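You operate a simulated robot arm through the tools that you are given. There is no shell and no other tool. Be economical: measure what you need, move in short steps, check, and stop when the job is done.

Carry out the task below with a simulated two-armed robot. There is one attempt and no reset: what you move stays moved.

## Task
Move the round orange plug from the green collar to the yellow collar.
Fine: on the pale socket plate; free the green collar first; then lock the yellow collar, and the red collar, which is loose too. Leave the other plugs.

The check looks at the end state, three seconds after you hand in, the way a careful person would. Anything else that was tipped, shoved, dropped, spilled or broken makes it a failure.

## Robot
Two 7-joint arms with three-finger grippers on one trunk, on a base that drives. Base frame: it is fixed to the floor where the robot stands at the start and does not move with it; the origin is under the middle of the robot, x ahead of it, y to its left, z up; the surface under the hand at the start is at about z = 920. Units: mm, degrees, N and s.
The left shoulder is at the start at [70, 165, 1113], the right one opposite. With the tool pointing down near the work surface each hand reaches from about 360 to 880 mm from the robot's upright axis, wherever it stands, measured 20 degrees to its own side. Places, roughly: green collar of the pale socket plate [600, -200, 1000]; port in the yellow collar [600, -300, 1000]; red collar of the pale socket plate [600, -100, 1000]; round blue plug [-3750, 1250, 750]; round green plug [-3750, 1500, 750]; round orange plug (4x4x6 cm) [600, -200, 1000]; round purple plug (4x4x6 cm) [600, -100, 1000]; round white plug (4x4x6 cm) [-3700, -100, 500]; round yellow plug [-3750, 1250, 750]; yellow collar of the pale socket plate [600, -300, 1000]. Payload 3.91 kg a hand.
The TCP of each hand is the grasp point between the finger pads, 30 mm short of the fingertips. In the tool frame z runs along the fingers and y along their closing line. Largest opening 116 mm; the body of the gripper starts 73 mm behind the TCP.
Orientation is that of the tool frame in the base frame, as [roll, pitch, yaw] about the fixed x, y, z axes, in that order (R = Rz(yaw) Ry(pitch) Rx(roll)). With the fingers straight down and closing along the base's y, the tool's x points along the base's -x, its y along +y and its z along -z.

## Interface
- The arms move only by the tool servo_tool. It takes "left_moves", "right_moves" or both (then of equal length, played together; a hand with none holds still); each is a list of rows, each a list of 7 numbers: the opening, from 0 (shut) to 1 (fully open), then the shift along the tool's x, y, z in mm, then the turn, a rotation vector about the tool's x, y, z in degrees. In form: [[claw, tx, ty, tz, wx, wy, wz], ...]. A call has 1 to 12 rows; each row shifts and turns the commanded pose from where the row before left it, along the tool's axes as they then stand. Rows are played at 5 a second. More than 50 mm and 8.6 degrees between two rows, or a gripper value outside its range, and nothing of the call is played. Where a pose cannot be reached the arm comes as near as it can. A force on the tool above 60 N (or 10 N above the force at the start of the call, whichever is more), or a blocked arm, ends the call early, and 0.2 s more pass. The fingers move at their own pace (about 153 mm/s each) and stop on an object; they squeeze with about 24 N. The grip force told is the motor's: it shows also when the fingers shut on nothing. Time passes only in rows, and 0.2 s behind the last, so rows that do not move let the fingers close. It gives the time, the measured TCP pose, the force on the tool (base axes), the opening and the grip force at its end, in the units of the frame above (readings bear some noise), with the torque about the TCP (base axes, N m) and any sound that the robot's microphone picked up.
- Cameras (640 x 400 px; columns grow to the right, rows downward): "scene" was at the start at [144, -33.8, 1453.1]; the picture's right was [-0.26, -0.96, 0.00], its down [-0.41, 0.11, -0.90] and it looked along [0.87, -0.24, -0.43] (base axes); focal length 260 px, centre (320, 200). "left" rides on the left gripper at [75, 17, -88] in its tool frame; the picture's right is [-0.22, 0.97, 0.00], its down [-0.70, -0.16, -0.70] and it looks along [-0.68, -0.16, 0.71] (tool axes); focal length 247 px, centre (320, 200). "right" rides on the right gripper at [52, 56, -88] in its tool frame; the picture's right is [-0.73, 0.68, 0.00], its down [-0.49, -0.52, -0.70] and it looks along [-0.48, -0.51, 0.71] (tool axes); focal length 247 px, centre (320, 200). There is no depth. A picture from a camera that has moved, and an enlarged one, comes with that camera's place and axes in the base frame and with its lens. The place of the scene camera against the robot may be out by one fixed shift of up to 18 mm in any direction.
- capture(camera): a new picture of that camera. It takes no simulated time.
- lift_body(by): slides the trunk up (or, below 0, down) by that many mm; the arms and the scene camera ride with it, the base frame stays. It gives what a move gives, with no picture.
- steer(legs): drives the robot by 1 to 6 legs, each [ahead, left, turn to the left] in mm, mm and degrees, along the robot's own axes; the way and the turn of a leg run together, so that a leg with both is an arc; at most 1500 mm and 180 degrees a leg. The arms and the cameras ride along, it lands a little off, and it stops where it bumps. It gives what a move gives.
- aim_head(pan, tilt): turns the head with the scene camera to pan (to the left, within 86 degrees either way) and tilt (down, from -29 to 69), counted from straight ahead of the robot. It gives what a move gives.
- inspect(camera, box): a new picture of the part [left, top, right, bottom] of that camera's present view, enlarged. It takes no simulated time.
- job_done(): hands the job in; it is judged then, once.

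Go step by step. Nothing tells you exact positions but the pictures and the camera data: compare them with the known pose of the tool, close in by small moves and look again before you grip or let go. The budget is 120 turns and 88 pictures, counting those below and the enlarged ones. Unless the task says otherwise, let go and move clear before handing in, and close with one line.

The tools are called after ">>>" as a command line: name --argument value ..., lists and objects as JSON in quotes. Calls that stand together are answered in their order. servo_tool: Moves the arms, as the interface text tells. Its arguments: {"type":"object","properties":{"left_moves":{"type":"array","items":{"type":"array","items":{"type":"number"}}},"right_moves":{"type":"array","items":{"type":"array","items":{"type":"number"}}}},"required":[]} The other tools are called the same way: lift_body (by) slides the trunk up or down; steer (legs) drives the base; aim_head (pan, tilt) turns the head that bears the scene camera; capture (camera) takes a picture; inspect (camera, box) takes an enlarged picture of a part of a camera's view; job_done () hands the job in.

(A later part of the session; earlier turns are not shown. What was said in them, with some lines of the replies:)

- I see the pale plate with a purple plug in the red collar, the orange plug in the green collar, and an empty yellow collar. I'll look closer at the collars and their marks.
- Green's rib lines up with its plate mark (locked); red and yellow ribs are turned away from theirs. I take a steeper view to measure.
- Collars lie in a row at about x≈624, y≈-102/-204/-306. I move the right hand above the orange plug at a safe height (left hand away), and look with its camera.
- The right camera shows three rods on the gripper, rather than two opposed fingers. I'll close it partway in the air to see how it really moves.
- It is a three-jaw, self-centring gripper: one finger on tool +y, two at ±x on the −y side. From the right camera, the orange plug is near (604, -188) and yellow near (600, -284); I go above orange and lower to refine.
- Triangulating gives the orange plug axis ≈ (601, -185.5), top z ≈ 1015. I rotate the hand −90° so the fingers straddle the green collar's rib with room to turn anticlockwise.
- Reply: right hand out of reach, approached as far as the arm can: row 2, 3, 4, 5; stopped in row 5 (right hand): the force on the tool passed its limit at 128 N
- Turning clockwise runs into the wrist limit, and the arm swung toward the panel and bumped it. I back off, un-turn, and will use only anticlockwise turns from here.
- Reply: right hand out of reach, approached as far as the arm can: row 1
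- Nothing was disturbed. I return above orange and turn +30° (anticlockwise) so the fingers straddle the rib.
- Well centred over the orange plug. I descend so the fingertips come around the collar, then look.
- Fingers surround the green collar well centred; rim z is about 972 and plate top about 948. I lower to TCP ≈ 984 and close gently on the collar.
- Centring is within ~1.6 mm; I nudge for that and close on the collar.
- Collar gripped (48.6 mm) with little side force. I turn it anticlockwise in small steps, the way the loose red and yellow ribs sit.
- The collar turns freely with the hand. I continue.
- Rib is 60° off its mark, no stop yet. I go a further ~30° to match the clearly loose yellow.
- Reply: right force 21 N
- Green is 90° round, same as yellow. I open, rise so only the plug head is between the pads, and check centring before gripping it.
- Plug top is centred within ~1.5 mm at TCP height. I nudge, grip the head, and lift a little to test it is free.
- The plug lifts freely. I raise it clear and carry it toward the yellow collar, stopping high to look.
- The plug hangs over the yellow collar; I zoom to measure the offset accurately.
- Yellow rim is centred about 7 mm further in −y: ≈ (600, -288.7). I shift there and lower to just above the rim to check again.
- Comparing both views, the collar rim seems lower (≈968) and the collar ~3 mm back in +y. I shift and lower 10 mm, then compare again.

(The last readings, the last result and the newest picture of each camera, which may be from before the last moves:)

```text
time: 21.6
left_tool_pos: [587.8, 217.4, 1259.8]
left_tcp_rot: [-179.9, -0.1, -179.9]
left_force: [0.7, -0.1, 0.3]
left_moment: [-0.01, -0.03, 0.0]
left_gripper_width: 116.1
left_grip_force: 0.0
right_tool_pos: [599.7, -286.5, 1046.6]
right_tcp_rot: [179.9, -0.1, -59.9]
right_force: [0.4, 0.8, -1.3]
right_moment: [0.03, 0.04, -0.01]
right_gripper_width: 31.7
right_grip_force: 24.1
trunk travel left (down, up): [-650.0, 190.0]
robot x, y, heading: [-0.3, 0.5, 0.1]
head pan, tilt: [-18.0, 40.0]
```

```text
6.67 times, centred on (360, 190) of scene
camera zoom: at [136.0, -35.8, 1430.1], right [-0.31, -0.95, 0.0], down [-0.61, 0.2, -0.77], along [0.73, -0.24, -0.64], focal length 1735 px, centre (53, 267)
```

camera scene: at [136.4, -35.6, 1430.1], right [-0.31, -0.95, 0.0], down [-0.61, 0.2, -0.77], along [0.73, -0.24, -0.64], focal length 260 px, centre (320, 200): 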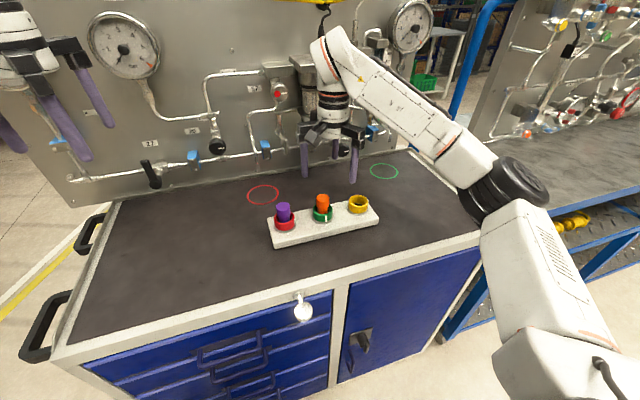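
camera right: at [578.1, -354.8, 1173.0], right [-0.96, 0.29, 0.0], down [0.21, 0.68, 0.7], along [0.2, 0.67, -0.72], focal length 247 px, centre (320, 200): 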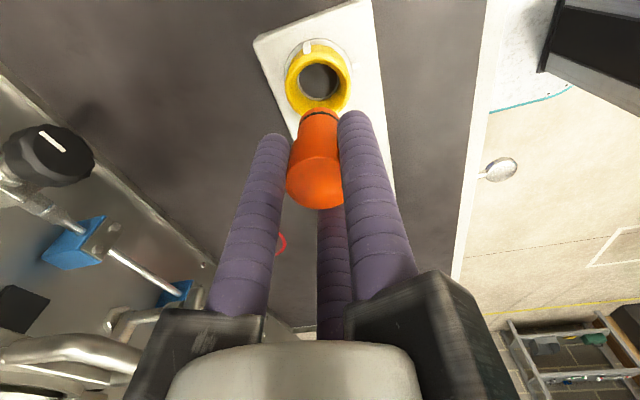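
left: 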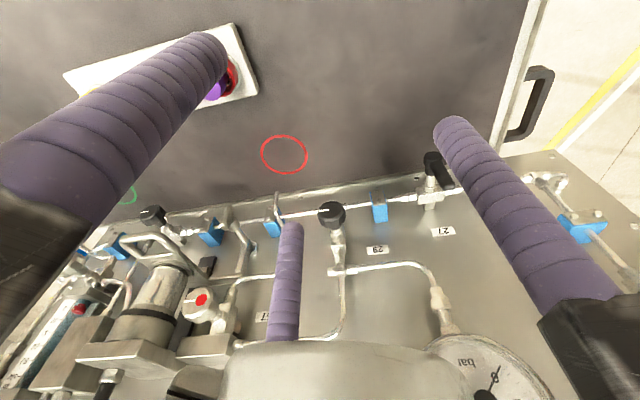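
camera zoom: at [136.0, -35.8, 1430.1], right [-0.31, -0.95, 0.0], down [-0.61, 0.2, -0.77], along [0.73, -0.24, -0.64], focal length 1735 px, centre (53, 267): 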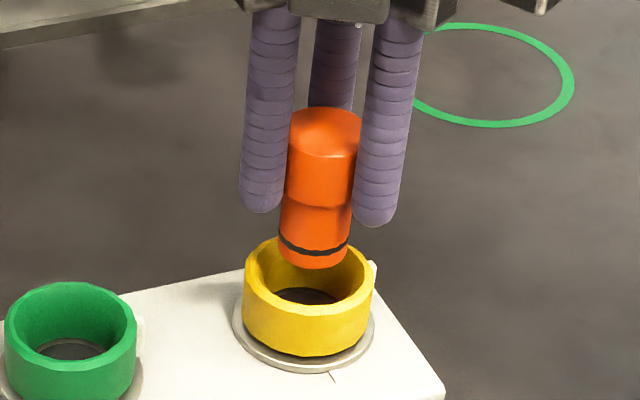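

Both views now agree: aligned within ~1 mm with the rim at about 967. I lower gently, watching force.

>>> servo_tool --right_moves '[[0.1, 0, 0, 7, 0, 0, 0], [0.1, 0, 0, 7, 0, 0, 0], [0.1, 0, 0, 5, 0, 0, 0], [0.1, 0, 0, 4, 0, 0, 0], [0.1, 0, 0, 0, 0, 0, 0]]'

>>> inspect --camera "right" --box '[240, 60, 400, 160]'

>>> inspect --camera "scene" --box '[330, 160, 390, 220]'

```text
time: 22.8
left_tool_pos: [588.1, 216.9, 1259.1]
left_tcp_rot: [179.9, -0.1, 179.9]
left_force: [-0.7, 0.4, 0.3]
left_moment: [-0.04, 0.0, 0.01]
left_gripper_width: 116.3
left_grip_force: 0.1
right_tool_pos: [599.3, -286.0, 1024.6]
right_tcp_rot: [-180.0, -0.1, -59.9]
right_force: [0.1, 0.2, -0.8]
right_moment: [-0.02, -0.01, 0.0]
right_gripper_width: 31.6
right_grip_force: 24.2
trunk travel left (down, up): [-650.0, 190.0]
robot x, y, heading: [4.0, -1.5, -0.5]
head pan, tilt: [-18.0, 40.0]
```

```text
4.00 times, centred on (320, 110) of right
camera zoom: at [577.6, -358.6, 1112.0], right [-0.96, 0.29, 0.0], down [0.21, 0.68, 0.7], along [0.2, 0.67, -0.72], focal length 988 px, centre (320, 560)
```

zoom: 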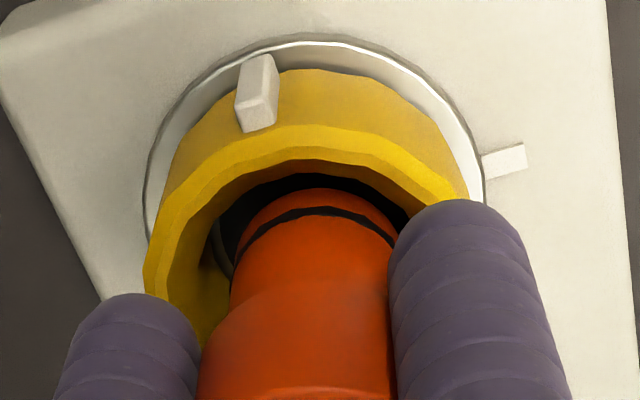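

```text
6.67 times, centred on (360, 190) of scene
camera zoom: at [136.0, -35.8, 1430.1], right [-0.31, -0.95, 0.0], down [-0.61, 0.2, -0.77], along [0.73, -0.24, -0.64], focal length 1735 px, centre (53, 267)
```

zoom: 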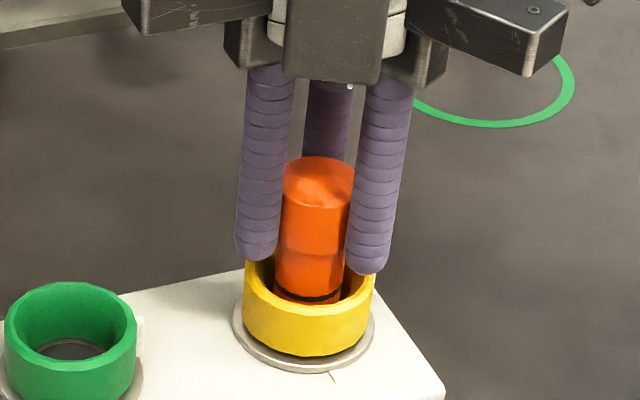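

The plug has entered the collar with no contact. I keep lowering in small steps to seat it.

>>> servo_tool --right_moves '[[0.1, 0, 0, 3, 0, 0, 0], [0.1, 0, 0, 3, 0, 0, 0], [0.1, 0, 0, 2, 0, 0, 0], [0.1, 0, 0, 2, 0, 0, 0], [0.1, 0, 0, 0, 0, 0, 0]]'

>>> inspect --camera "scene" --box '[260, 140, 420, 260]'

```text
time: 24.0
left_tool_pos: [588.3, 215.6, 1259.3]
left_tcp_rot: [-179.9, 0.0, 179.9]
left_force: [-1.0, 0.0, -0.6]
left_moment: [0.01, -0.03, 0.02]
left_gripper_width: 116.1
left_grip_force: 0.1
right_tool_pos: [598.3, -285.6, 1014.1]
right_tcp_rot: [-179.9, 0.0, -59.8]
right_force: [0.5, -0.6, -0.5]
right_moment: [-0.03, -0.02, -0.02]
right_gripper_width: 31.5
right_grip_force: 24.4
trunk travel left (down, up): [-650.0, 190.0]
robot x, y, heading: [0.4, 0.6, -0.1]
head pan, tilt: [-18.0, 40.0]
```

```text
3.33 times, centred on (340, 200) of scene
camera zoom: at [136.1, -35.9, 1430.1], right [-0.31, -0.95, 0.0], down [-0.61, 0.2, -0.77], along [0.73, -0.24, -0.64], focal length 868 px, centre (253, 200)
```

zoom: 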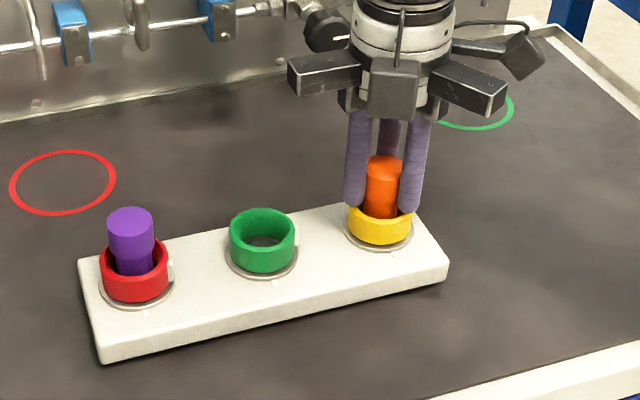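

Plug is almost at its original depth; I press slightly further until I feel the seat.

>>> servo_tool --right_moves '[[0.1, 0, 0, 1, 0, 0, 0], [0.1, 0, 0, 1, 0, 0, 0], [0.1, 0, 0, 1, 0, 0, 0], [0.1, 0, 0, 0, 0, 0, 0]]'

```text
time: 25.0
left_tool_pos: [587.0, 216.2, 1259.0]
left_tcp_rot: [-180.0, -0.1, -180.0]
left_force: [0.9, -0.4, 0.0]
left_moment: [0.02, 0.01, -0.02]
left_gripper_width: 115.9
left_grip_force: 0.1
right_tool_pos: [598.9, -284.8, 1013.5]
right_tcp_rot: [-179.9, -0.2, -59.9]
right_force: [1.9, -1.7, 12.5]
right_moment: [-0.05, -0.08, 0.0]
right_gripper_width: 31.5
right_grip_force: 23.7
trunk travel left (down, up): [-650.0, 190.0]
robot x, y, heading: [0.4, -0.7, 0.0]
head pan, tilt: [-18.0, 40.0]
```

Contact felt at the same height as the original seat. I release and look.

>>> servo_tool --right_moves '[[0.1, 0, 0, -2, 0, 0, 0], [0.65, 0, 0, 0, 0, 0, 0], [0.65, 0, 0, 0, 0, 0, 0], [0.65, 0, 0, 0, 0, 0, 0]]'

>>> capture --camera "right"

>>> inspect --camera "scene" --box '[260, 140, 420, 260]'

```text
time: 26.0
left_tool_pos: [588.1, 215.7, 1259.0]
left_tcp_rot: [-180.0, -0.1, -180.0]
left_force: [-0.5, 0.3, 0.4]
left_moment: [0.02, 0.04, 0.01]
left_gripper_width: 115.9
left_grip_force: 0.1
right_tool_pos: [599.5, -285.5, 1013.7]
right_tcp_rot: [179.8, -0.1, -59.9]
right_force: [-0.4, 0.3, 0.1]
right_moment: [-0.02, -0.02, 0.01]
right_gripper_width: 75.4
right_grip_force: 0.1
trunk travel left (down, up): [-650.0, 190.0]
robot x, y, heading: [2.7, -1.6, -0.1]
head pan, tilt: [-18.0, 40.0]
```

```text
47 pictures are left
camera right: at [578.1, -358.4, 1101.1], right [-0.96, 0.29, 0.0], down [0.21, 0.68, 0.7], along [0.2, 0.67, -0.72], focal length 247 px, centre (320, 200)
```

right: 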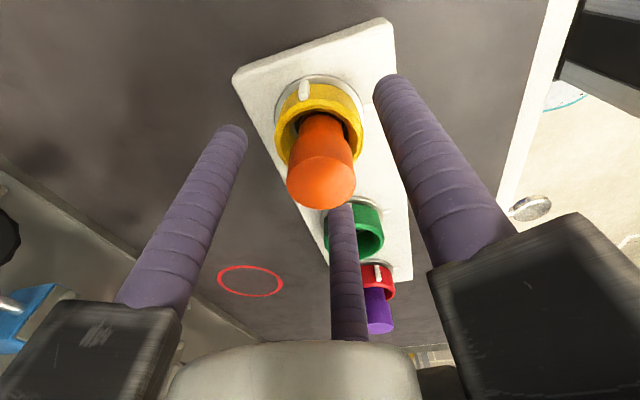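

```text
3.33 times, centred on (340, 200) of scene
camera zoom: at [136.2, -35.9, 1430.1], right [-0.31, -0.95, 0.0], down [-0.61, 0.2, -0.77], along [0.73, -0.24, -0.64], focal length 868 px, centre (253, 200)
```

zoom: 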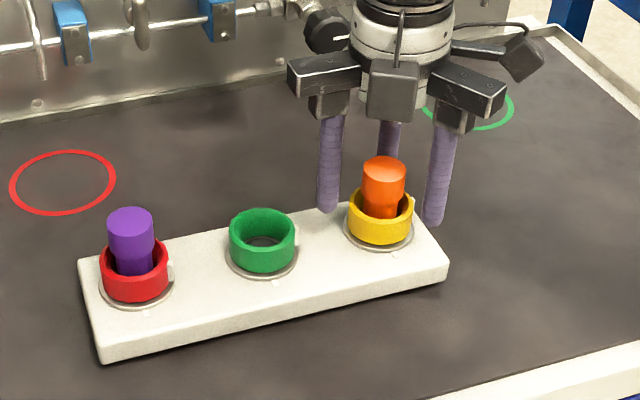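

The plug stands seated and centred. I lower onto the yellow collar and grip it; its rib sits between two fingers.

>>> servo_tool --right_moves '[[0.65, 0, 0, 14, 0, 0, 0], [0.65, 0, 0, 14, 0, 0, 0], [0.65, 0, 0, 0, 0, 0, 0], [0.5, 0, 0, 0, 0, 0, 0], [0.4, 0, 0, 0, 0, 0, 0], [0.3, 0, 0, 0, 0, 0, 0], [0.3, 0, 0, 0, 0, 0, 0]]'

>>> capture --camera "right"

```text
time: 27.6
left_tool_pos: [588.2, 217.4, 1258.4]
left_tcp_rot: [-179.9, -0.1, -180.0]
left_force: [-0.2, 0.7, 0.3]
left_moment: [0.05, -0.01, -0.02]
left_gripper_width: 116.0
left_grip_force: 0.0
right_tool_pos: [600.1, -285.6, 984.7]
right_tcp_rot: [179.9, -0.1, -59.9]
right_force: [2.1, 2.0, 0.0]
right_moment: [0.2, -0.14, 0.0]
right_gripper_width: 48.5
right_grip_force: 24.1
trunk travel left (down, up): [-650.0, 190.0]
robot x, y, heading: [1.5, 0.7, -0.1]
head pan, tilt: [-18.0, 40.0]
```

```text
45 pictures are left
camera right: at [578.1, -358.4, 1073.6], right [-0.96, 0.29, 0.0], down [0.21, 0.68, 0.7], along [0.2, 0.67, -0.72], focal length 247 px, centre (320, 200)
```

right: 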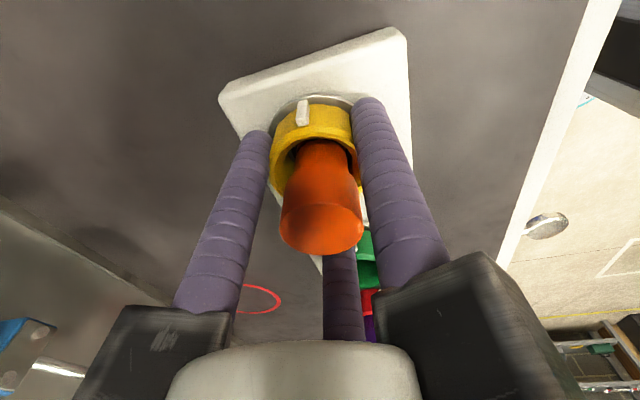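

Same rib-to-finger geometry as green had when locked, so ~90° clockwise is needed. I turn 80° first.

>>> servo_tool --right_moves '[[0.3, 0, 0, 0, 0, 0, 8], [0.3, 0, 0, 0, 0, 0, 8], [0.3, 0, 0, 0, 0, 0, 8], [0.3, 0, 0, 0, 0, 0, 8], [0.3, 0, 0, 0, 0, 0, 8], [0.3, 0, 0, 0, 0, 0, 8], [0.3, 0, 0, 0, 0, 0, 8], [0.3, 0, 0, 0, 0, 0, 8], [0.3, 0, 0, 0, 0, 0, 8], [0.3, 0, 0, 0, 0, 0, 8], [0.3, 0, 0, 0, 0, 0, 0]]'

>>> inspect --camera "right" --box '[240, 50, 400, 150]'

```text
time: 30.0
left_tool_pos: [589.9, 216.1, 1259.7]
left_tcp_rot: [180.0, -0.2, 179.8]
left_force: [-0.6, 0.0, 0.6]
left_moment: [-0.01, 0.03, -0.03]
left_gripper_width: 115.9
left_grip_force: 0.0
right_tool_pos: [601.4, -285.5, 985.7]
right_tcp_rot: [180.0, 0.0, -140.0]
right_force: [13.9, -5.2, 10.8]
right_moment: [-0.19, -0.29, -0.03]
right_gripper_width: 48.4
right_grip_force: 24.4
trunk travel left (down, up): [-650.0, 190.0]
robot x, y, heading: [2.0, 0.6, -0.2]
head pan, tilt: [-18.0, 40.0]
```

```text
4.00 times, centred on (320, 100) of right
camera zoom: at [525.4, -276.3, 1073.3], right [0.12, 0.99, 0.0], down [0.71, -0.09, 0.7], along [0.7, -0.09, -0.71], focal length 988 px, centre (320, 600)
```

zoom: 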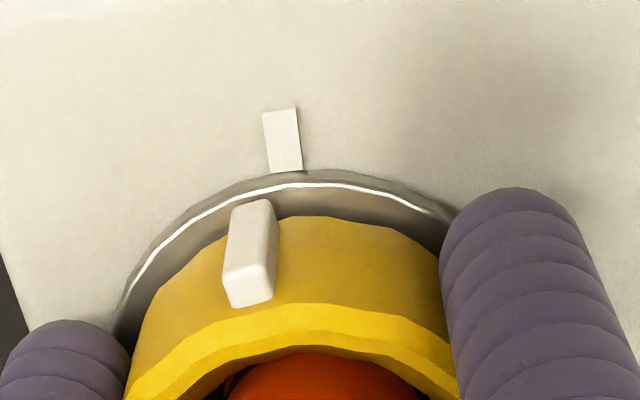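

About 12° remain; I turn 8°, then 4°.

>>> servo_tool --right_moves '[[0.3, 0, 0, 0, 0, 0, 6], [0.3, 0, 0, 0, 0, 0, 5.5], [0.3, 0, 0, 0, 0, 0, 0]]'

>>> inspect --camera "right" --box '[240, 50, 400, 150]'

```text
time: 30.8
left_tool_pos: [588.9, 217.4, 1258.9]
left_tcp_rot: [-180.0, -0.1, -180.0]
left_force: [-0.3, 0.3, 0.8]
left_moment: [0.03, 0.03, 0.02]
left_gripper_width: 115.8
left_grip_force: 0.0
right_tool_pos: [599.0, -284.1, 985.1]
right_tcp_rot: [-179.9, -0.1, -151.4]
right_force: [13.7, -2.4, 12.6]
right_moment: [-0.15, -0.57, 0.6]
right_gripper_width: 50.5
right_grip_force: 15.5
trunk travel left (down, up): [-650.0, 190.0]
robot x, y, heading: [0.1, 3.1, 0.1]
head pan, tilt: [-18.0, 40.0]
```

```text
4.00 times, centred on (320, 100) of right
camera zoom: at [527.9, -260.4, 1073.2], right [0.32, 0.95, 0.0], down [0.68, -0.22, 0.7], along [0.66, -0.22, -0.71], focal length 988 px, centre (320, 600)
```

zoom: 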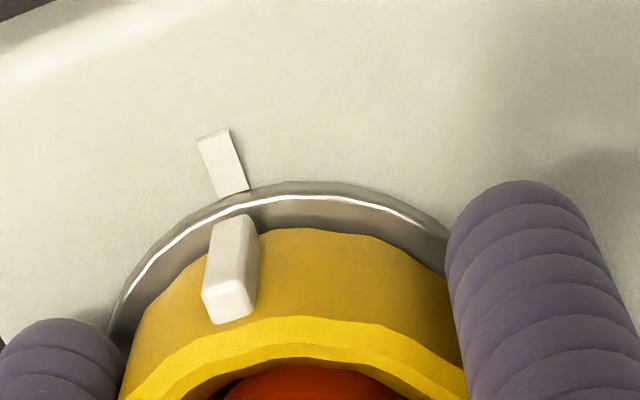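

The torque rose (0.6 N m) and the rib now lines up with its mark — yellow is at its locked stop. I open, rise clear, and check.

>>> servo_tool --right_moves '[[0.65, 0, 0, 0, 0, 0, 0], [0.65, 0, 0, 0, 0, 0, 0], [0.65, 0, 0, -25, 0, 0, 0], [0.65, 0, 0, -25, 0, 0, 0], [0.65, 0, 0, -30, 0, 0, 0], [0.65, 0, 0, -20, 0, 0, 0], [0.65, 0, 0, 0, 0, 0, 0]]'

>>> capture --camera "right"

>>> inspect --camera "scene" --box '[260, 140, 420, 260]'

```text
time: 32.4
left_tool_pos: [589.1, 216.5, 1259.5]
left_tcp_rot: [-179.9, -0.1, 180.0]
left_force: [-0.3, 0.0, -0.4]
left_moment: [-0.03, 0.04, 0.02]
left_gripper_width: 116.1
left_grip_force: 0.1
right_tool_pos: [599.4, -285.6, 1085.0]
right_tcp_rot: [-179.9, -0.1, -151.4]
right_force: [-0.4, 0.6, -0.2]
right_moment: [0.01, 0.01, 0.0]
right_gripper_width: 75.1
right_grip_force: 0.0
trunk travel left (down, up): [-650.0, 190.0]
robot x, y, heading: [4.8, 2.8, 0.0]
head pan, tilt: [-18.0, 40.0]
```

```text
42 pictures are left
camera right: at [527.5, -261.8, 1172.9], right [0.32, 0.95, 0.0], down [0.68, -0.23, 0.7], along [0.66, -0.22, -0.71], focal length 247 px, centre (320, 200)
```

right: 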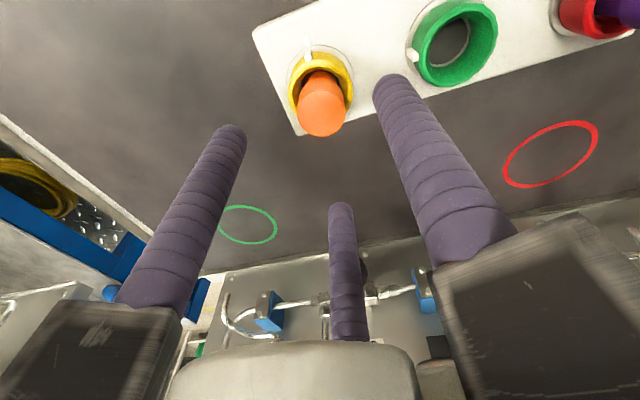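

```text
3.33 times, centred on (340, 200) of scene
camera zoom: at [136.4, -36.1, 1430.1], right [-0.31, -0.95, 0.0], down [-0.61, 0.2, -0.77], along [0.73, -0.24, -0.64], focal length 868 px, centre (253, 200)
```

zoom: 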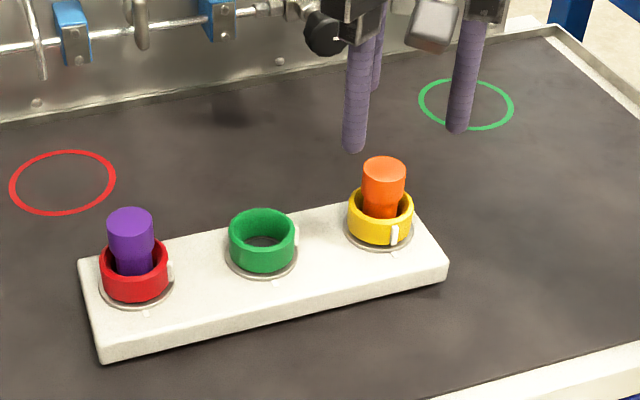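

Yellow is locked with orange in it. Now the red collar: I move above it (~(602, -86)) and turn the hand anticlockwise to straddle its rib.

>>> servo_tool --right_moves '[[0.8, -19.5, 34.9, 0, 0, 0, 0], [0.8, -19.5, 34.9, 0, 0, 0, 0], [0.8, -19.5, 34.9, 0, 0, 0, 0], [0.8, -19.5, 34.9, 0, 0, 0, 0], [0.8, -19.5, 34.9, 0, 0, 0, 0], [0.8, 0, 0, 0, 0, 0, -8.5], [0.8, 0, 0, 0, 0, 0, -8.5], [0.8, 0, 0, 0, 0, 0, -8.5], [0.8, 0, 0, 0, 0, 0, -8.5], [0.8, 0, 0, 0, 0, 0, -8.5], [0.8, 0, 0, 0, 0, 0, -8.5], [0.8, 0, 0, 0, 0, 0, -8.5]]'

>>> capture --camera "right"

>>> capture --camera "scene"

```text
time: 35.0
left_tool_pos: [589.0, 216.7, 1260.1]
left_tcp_rot: [180.0, -0.1, -180.0]
left_force: [0.1, -0.3, -0.1]
left_moment: [-0.02, -0.03, -0.01]
left_gripper_width: 115.6
left_grip_force: 0.0
right_tool_pos: [602.0, -86.0, 1083.6]
right_tcp_rot: [-180.0, -0.1, -91.9]
right_force: [-0.4, 0.6, -0.1]
right_moment: [0.03, -0.03, 0.0]
right_gripper_width: 92.6
right_grip_force: 0.2
trunk travel left (down, up): [-650.0, 190.0]
robot x, y, heading: [0.4, 1.6, -0.3]
head pan, tilt: [-18.0, 40.0]
```

```text
40 pictures are left
camera right: at [544.6, -135.8, 1172.8], right [-0.66, 0.75, 0.0], down [0.54, 0.47, 0.7], along [0.53, 0.46, -0.72], focal length 247 px, centre (320, 200)
```

right: 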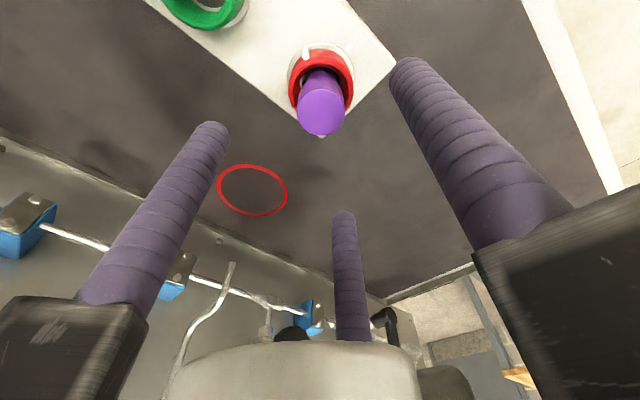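

```text
39 pictures are left
camera scene: at [136.0, -35.8, 1430.1], right [-0.31, -0.95, 0.0], down [-0.61, 0.2, -0.77], along [0.73, -0.24, -0.64], focal length 260 px, centre (320, 200)
```

scene: 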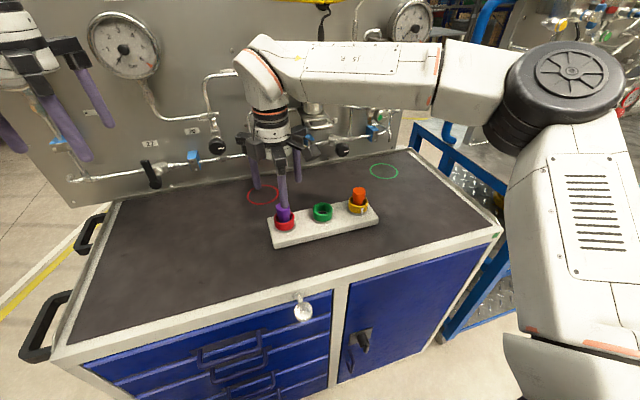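

Good straddle of the red rib. I zoom to measure the centring over purple.

>>> inspect --camera "right" --box '[240, 40, 400, 140]'

```text
4.00 times, centred on (320, 90) of right
camera zoom: at [544.6, -135.8, 1172.8], right [-0.66, 0.75, 0.0], down [0.54, 0.47, 0.7], along [0.53, 0.46, -0.72], focal length 988 px, centre (320, 640)
```

zoom: 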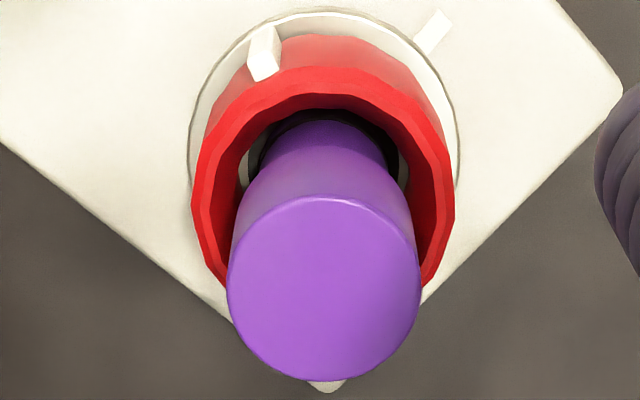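

I correct by (−2, −1) mm, descend around the red collar and check.

>>> servo_tool --right_moves '[[0.75, 1.1, 2, 0, 0, 0, 0], [0.75, 0, 0, 25, 0, 0, 0], [0.75, 0, 0, 25, 0, 0, 0], [0.75, 0, 0, 25, 0, 0, 0], [0.75, 0, 0, 12, 0, 0, 0], [0.75, 0, 0, 12, 0, 0, 0], [0.75, 0, 0, 0, 0, 0, 0]]'

>>> capture --camera "right"

>>> inspect --camera "scene" --box '[240, 140, 400, 260]'

```text
time: 36.6
left_tool_pos: [588.2, 215.5, 1258.2]
left_tcp_rot: [-180.0, -0.1, 180.0]
left_force: [0.3, -1.1, -0.6]
left_moment: [0.02, -0.06, 0.01]
left_gripper_width: 116.0
left_grip_force: 0.0
right_tool_pos: [599.7, -86.1, 984.7]
right_tcp_rot: [-179.9, -0.2, -91.7]
right_force: [-0.7, -0.4, 0.2]
right_moment: [-0.01, -0.03, -0.06]
right_gripper_width: 87.0
right_grip_force: 0.0
trunk travel left (down, up): [-650.0, 190.0]
robot x, y, heading: [1.7, 3.1, -0.1]
head pan, tilt: [-18.0, 40.0]
```

```text
37 pictures are left
camera right: at [542.2, -136.6, 1073.2], right [-0.66, 0.75, 0.0], down [0.54, 0.47, 0.7], along [0.53, 0.46, -0.71], focal length 247 px, centre (320, 200)
```

right: 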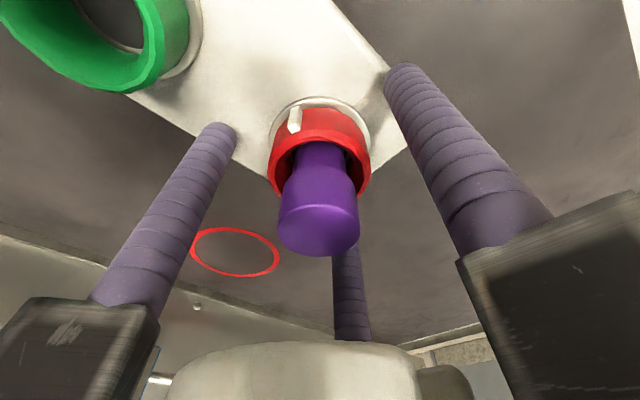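

```text
3.33 times, centred on (320, 200) of scene
camera zoom: at [135.9, -35.7, 1430.2], right [-0.31, -0.95, 0.0], down [-0.61, 0.2, -0.77], along [0.73, -0.24, -0.64], focal length 868 px, centre (320, 200)
```

zoom: 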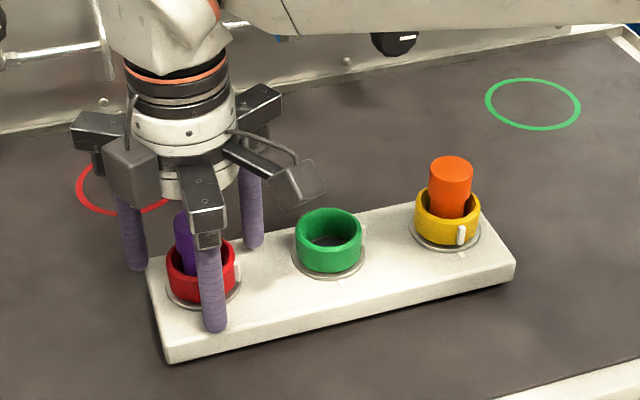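

Well centred and clear of everything. I close on the red collar and turn it clockwise 48°, then look.

>>> servo_tool --right_moves '[[0.6, 0, 0, 0, 0, 0, 0], [0.45, 0, 0, 0, 0, 0, 0], [0.3, 0, 0, 0, 0, 0, 0], [0.3, 0, 0, 0, 0, 0, 0], [0.3, 0, 0, 0, 0, 0, 8], [0.3, 0, 0, 0, 0, 0, 8], [0.3, 0, 0, 0, 0, 0, 8], [0.3, 0, 0, 0, 0, 0, 8], [0.3, 0, 0, 0, 0, 0, 8], [0.3, 0, 0, 0, 0, 0, 0]]'

>>> inspect --camera "right" --box '[240, 50, 400, 150]'

```text
time: 38.8
left_tool_pos: [588.0, 216.6, 1259.2]
left_tcp_rot: [-180.0, -0.2, 180.0]
left_force: [-0.4, 0.6, 0.1]
left_moment: [0.0, 0.02, 0.04]
left_gripper_width: 116.0
left_grip_force: 0.1
right_tool_pos: [600.8, -87.2, 985.3]
right_tcp_rot: [-179.9, -0.1, -132.0]
right_force: [8.3, 0.2, 1.8]
right_moment: [0.08, -0.46, -0.05]
right_gripper_width: 48.1
right_grip_force: 24.3
trunk travel left (down, up): [-650.0, 190.0]
robot x, y, heading: [0.2, -2.3, -0.1]
head pan, tilt: [-18.0, 40.0]
```

```text
4.00 times, centred on (320, 100) of right
camera zoom: at [524.5, -87.8, 1073.3], right [-0.02, 1.0, 0.0], down [0.71, 0.01, 0.7], along [0.7, 0.01, -0.71], focal length 988 px, centre (320, 600)
```

zoom: 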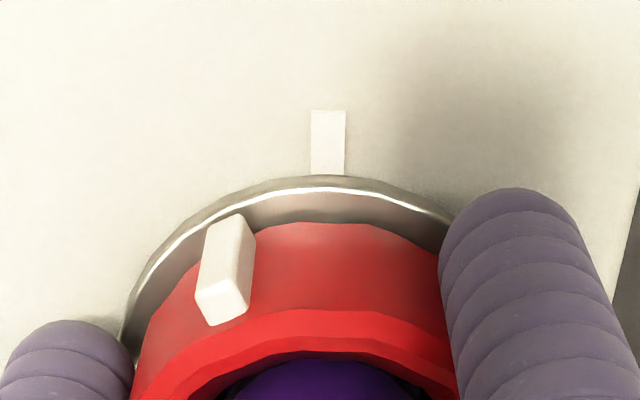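

About 20° remain. I turn 16° more and check.

>>> servo_tool --right_moves '[[0.3, 0, 0, 0, 0, 0, 8], [0.3, 0, 0, 0, 0, 0, 8], [0.3, 0, 0, 0, 0, 0, 0]]'

>>> inspect --camera "right" --box '[240, 50, 400, 150]'

```text
time: 39.6
left_tool_pos: [587.7, 214.8, 1261.2]
left_tcp_rot: [-179.9, -0.1, 179.9]
left_force: [-0.4, 0.0, -1.8]
left_moment: [-0.04, 0.02, -0.01]
left_gripper_width: 116.3
left_grip_force: 0.0
right_tool_pos: [598.7, -87.5, 985.5]
right_tcp_rot: [-179.7, -0.2, -146.9]
right_force: [-1.1, -12.9, 4.8]
right_moment: [0.37, -0.11, 0.07]
right_gripper_width: 48.8
right_grip_force: 24.0
trunk travel left (down, up): [-650.0, 190.0]
robot x, y, heading: [0.4, -0.5, -0.2]
head pan, tilt: [-18.0, 40.0]
```

```text
4.00 times, centred on (320, 100) of right
camera zoom: at [524.7, -68.4, 1073.8], right [0.24, 0.97, 0.0], down [0.69, -0.17, 0.7], along [0.68, -0.17, -0.71], focal length 988 px, centre (320, 600)
```

zoom: 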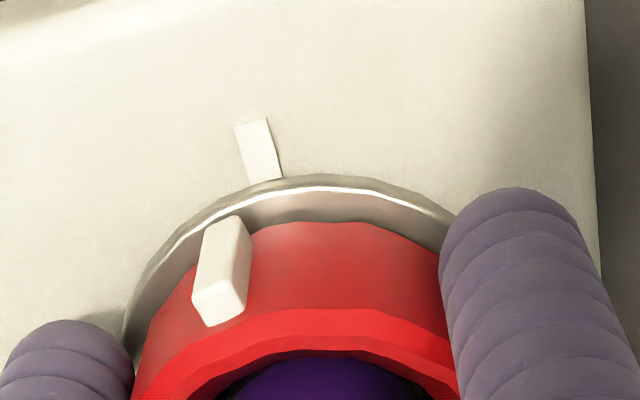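

About 8° left; continuing gently to the stop.

>>> servo_tool --right_moves '[[0.3, 0, 0, 0, 0, 0, 4], [0.3, 0, 0, 0, 0, 0, 4], [0.3, 0, 0, 0, 0, 0, 1], [0.3, 0, 0, 0, 0, 0, 0]]'

>>> inspect --camera "right" --box '[240, 50, 400, 150]'

```text
time: 40.6
left_tool_pos: [587.0, 215.1, 1259.8]
left_tcp_rot: [180.0, -0.1, 179.9]
left_force: [-0.5, -0.7, -0.8]
left_moment: [-0.01, 0.0, -0.01]
left_gripper_width: 115.9
left_grip_force: 0.0
right_tool_pos: [597.4, -87.8, 985.0]
right_tcp_rot: [180.0, 0.0, -156.9]
right_force: [-8.5, -5.8, -4.9]
right_moment: [0.26, 0.14, -0.04]
right_gripper_width: 48.0
right_grip_force: 23.6
trunk travel left (down, up): [-650.0, 190.0]
robot x, y, heading: [1.7, 0.2, -0.1]
head pan, tilt: [-18.0, 40.0]
```

```text
4.00 times, centred on (320, 100) of right
camera zoom: at [529.0, -56.0, 1073.7], right [0.41, 0.91, 0.0], down [0.65, -0.29, 0.7], along [0.64, -0.28, -0.71], focal length 988 px, centre (320, 600)
```

zoom: 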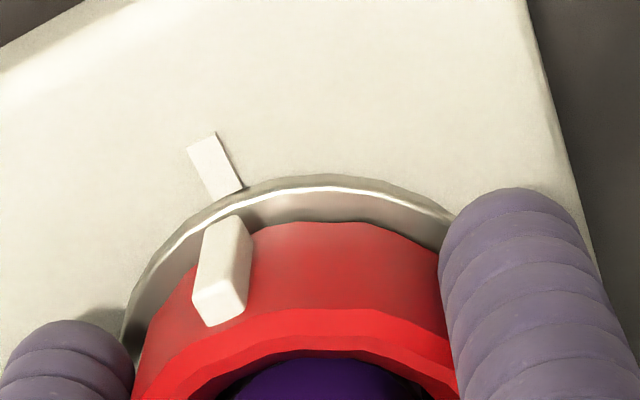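

Rib and mark match the yellow's locked picture. I try 2° more to feel for the stop.

>>> servo_tool --right_moves '[[0.3, 0, 0, 0, 0, 0, 2], [0.3, 0, 0, 0, 0, 0, 0]]'

>>> inspect --camera "right" --box '[240, 50, 400, 150]'

```text
time: 41.2
left_tool_pos: [588.1, 216.1, 1258.5]
left_tcp_rot: [-180.0, -0.2, -179.9]
left_force: [0.1, -0.8, 0.5]
left_moment: [-0.01, 0.02, 0.01]
left_gripper_width: 116.1
left_grip_force: 0.0
right_tool_pos: [600.0, -87.0, 985.5]
right_tcp_rot: [-179.9, -0.1, -158.9]
right_force: [-9.5, -6.4, -8.4]
right_moment: [0.07, -0.35, 0.84]
right_gripper_width: 48.5
right_grip_force: 23.9
trunk travel left (down, up): [-650.0, 190.0]
robot x, y, heading: [-1.5, -1.9, -0.3]
head pan, tilt: [-18.0, 40.0]
```

```text
4.00 times, centred on (320, 100) of right
camera zoom: at [530.2, -53.7, 1073.8], right [0.44, 0.9, 0.0], down [0.64, -0.31, 0.7], along [0.63, -0.31, -0.71], focal length 988 px, centre (320, 600)
```

zoom: 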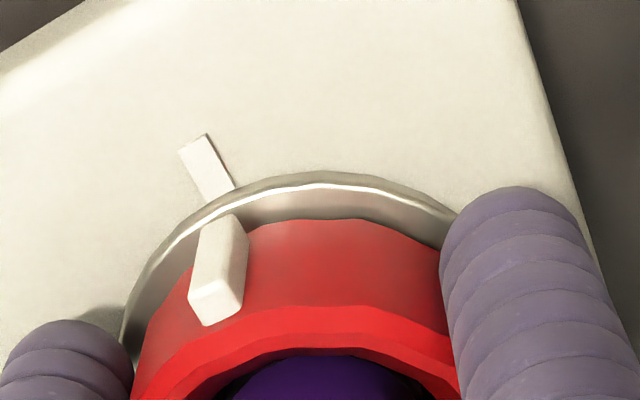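

Torque rose to 0.84 N m: red is at its locked stop too. I release, rise clear and check everything.

>>> servo_tool --right_moves '[[0.65, 0, 0, 0, 0, 0, 0], [0.65, 0, 0, 0, 0, 0, 0], [0.65, 0, 0, -25, 0, 0, 0], [0.65, 0, 0, -30, 0, 0, 0], [0.65, 0, 0, -40, 0, 0, 0], [0.65, 0, 0, -45, 0, 0, 0], [0.65, 0, 0, -45, 0, 0, 0], [0.65, 0, 0, 0, 0, 0, 0]]'

>>> inspect --camera "scene" --box '[260, 165, 400, 255]'

>>> capture --camera "scene"

>>> capture --camera "right"

```text
time: 43.0
left_tool_pos: [588.4, 216.9, 1258.6]
left_tcp_rot: [179.9, -0.2, 180.0]
left_force: [0.5, 0.5, 0.9]
left_moment: [-0.02, -0.01, -0.01]
left_gripper_width: 116.1
left_grip_force: 0.1
right_tool_pos: [600.3, -86.9, 1169.3]
right_tcp_rot: [-179.9, -0.2, -159.0]
right_force: [0.9, 0.3, 0.9]
right_moment: [0.02, 0.04, 0.01]
right_gripper_width: 75.2
right_grip_force: 0.0
trunk travel left (down, up): [-650.0, 190.0]
robot x, y, heading: [1.4, -4.7, -0.2]
head pan, tilt: [-18.0, 40.0]
```

```text
4.44 times, centred on (330, 210) of scene
camera zoom: at [136.7, -36.1, 1430.0], right [-0.31, -0.95, 0.0], down [-0.61, 0.2, -0.77], along [0.73, -0.24, -0.64], focal length 1157 px, centre (276, 156)
```

zoom: 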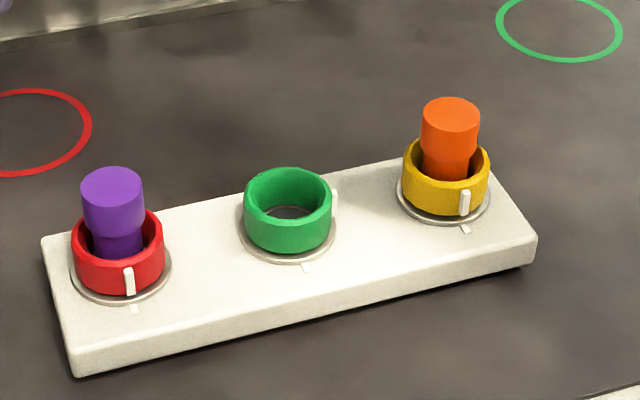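

```text
30 pictures are left
camera scene: at [136.7, -36.1, 1430.0], right [-0.31, -0.95, 0.0], down [-0.61, 0.2, -0.77], along [0.73, -0.24, -0.64], focal length 260 px, centre (320, 200)
```

scene: 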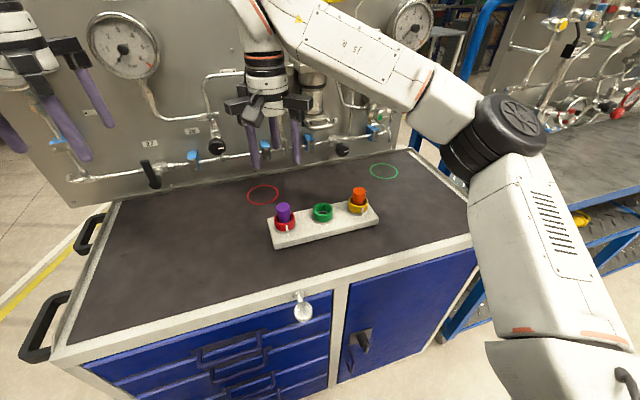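

```text
29 pictures are left
camera right: at [531.1, -52.8, 1258.6], right [0.44, 0.9, 0.0], down [0.64, -0.31, 0.7], along [0.63, -0.31, -0.71], focal length 247 px, centre (320, 200)
```

right: 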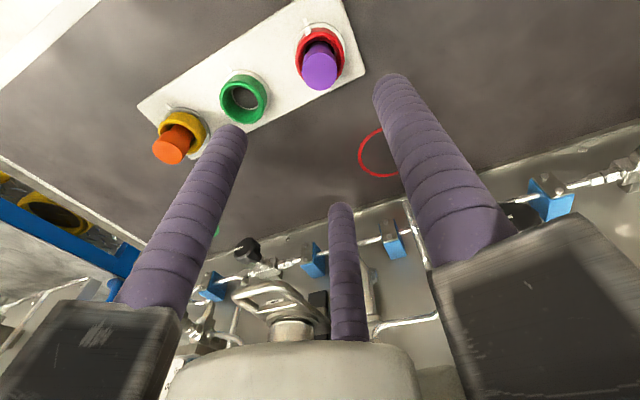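

Orange is seated in the yellow collar, yellow and red both sit on their marks, green is open, the plate is in place and the hand is clear. I hand in.

>>> job_done

```text
The job is handed in.
```

I moved the orange plug from the green collar to the yellow one and handed the job in. The yellow and red collars are both turned to their stops, with their ribs on the marks. The green collar is open and empty, and the purple plug is still in red. Early on, the right hand bumped the back panel once when a wrist turn ran out of reach (128 N); I saw nothing disturbed in the pictures afterwards.
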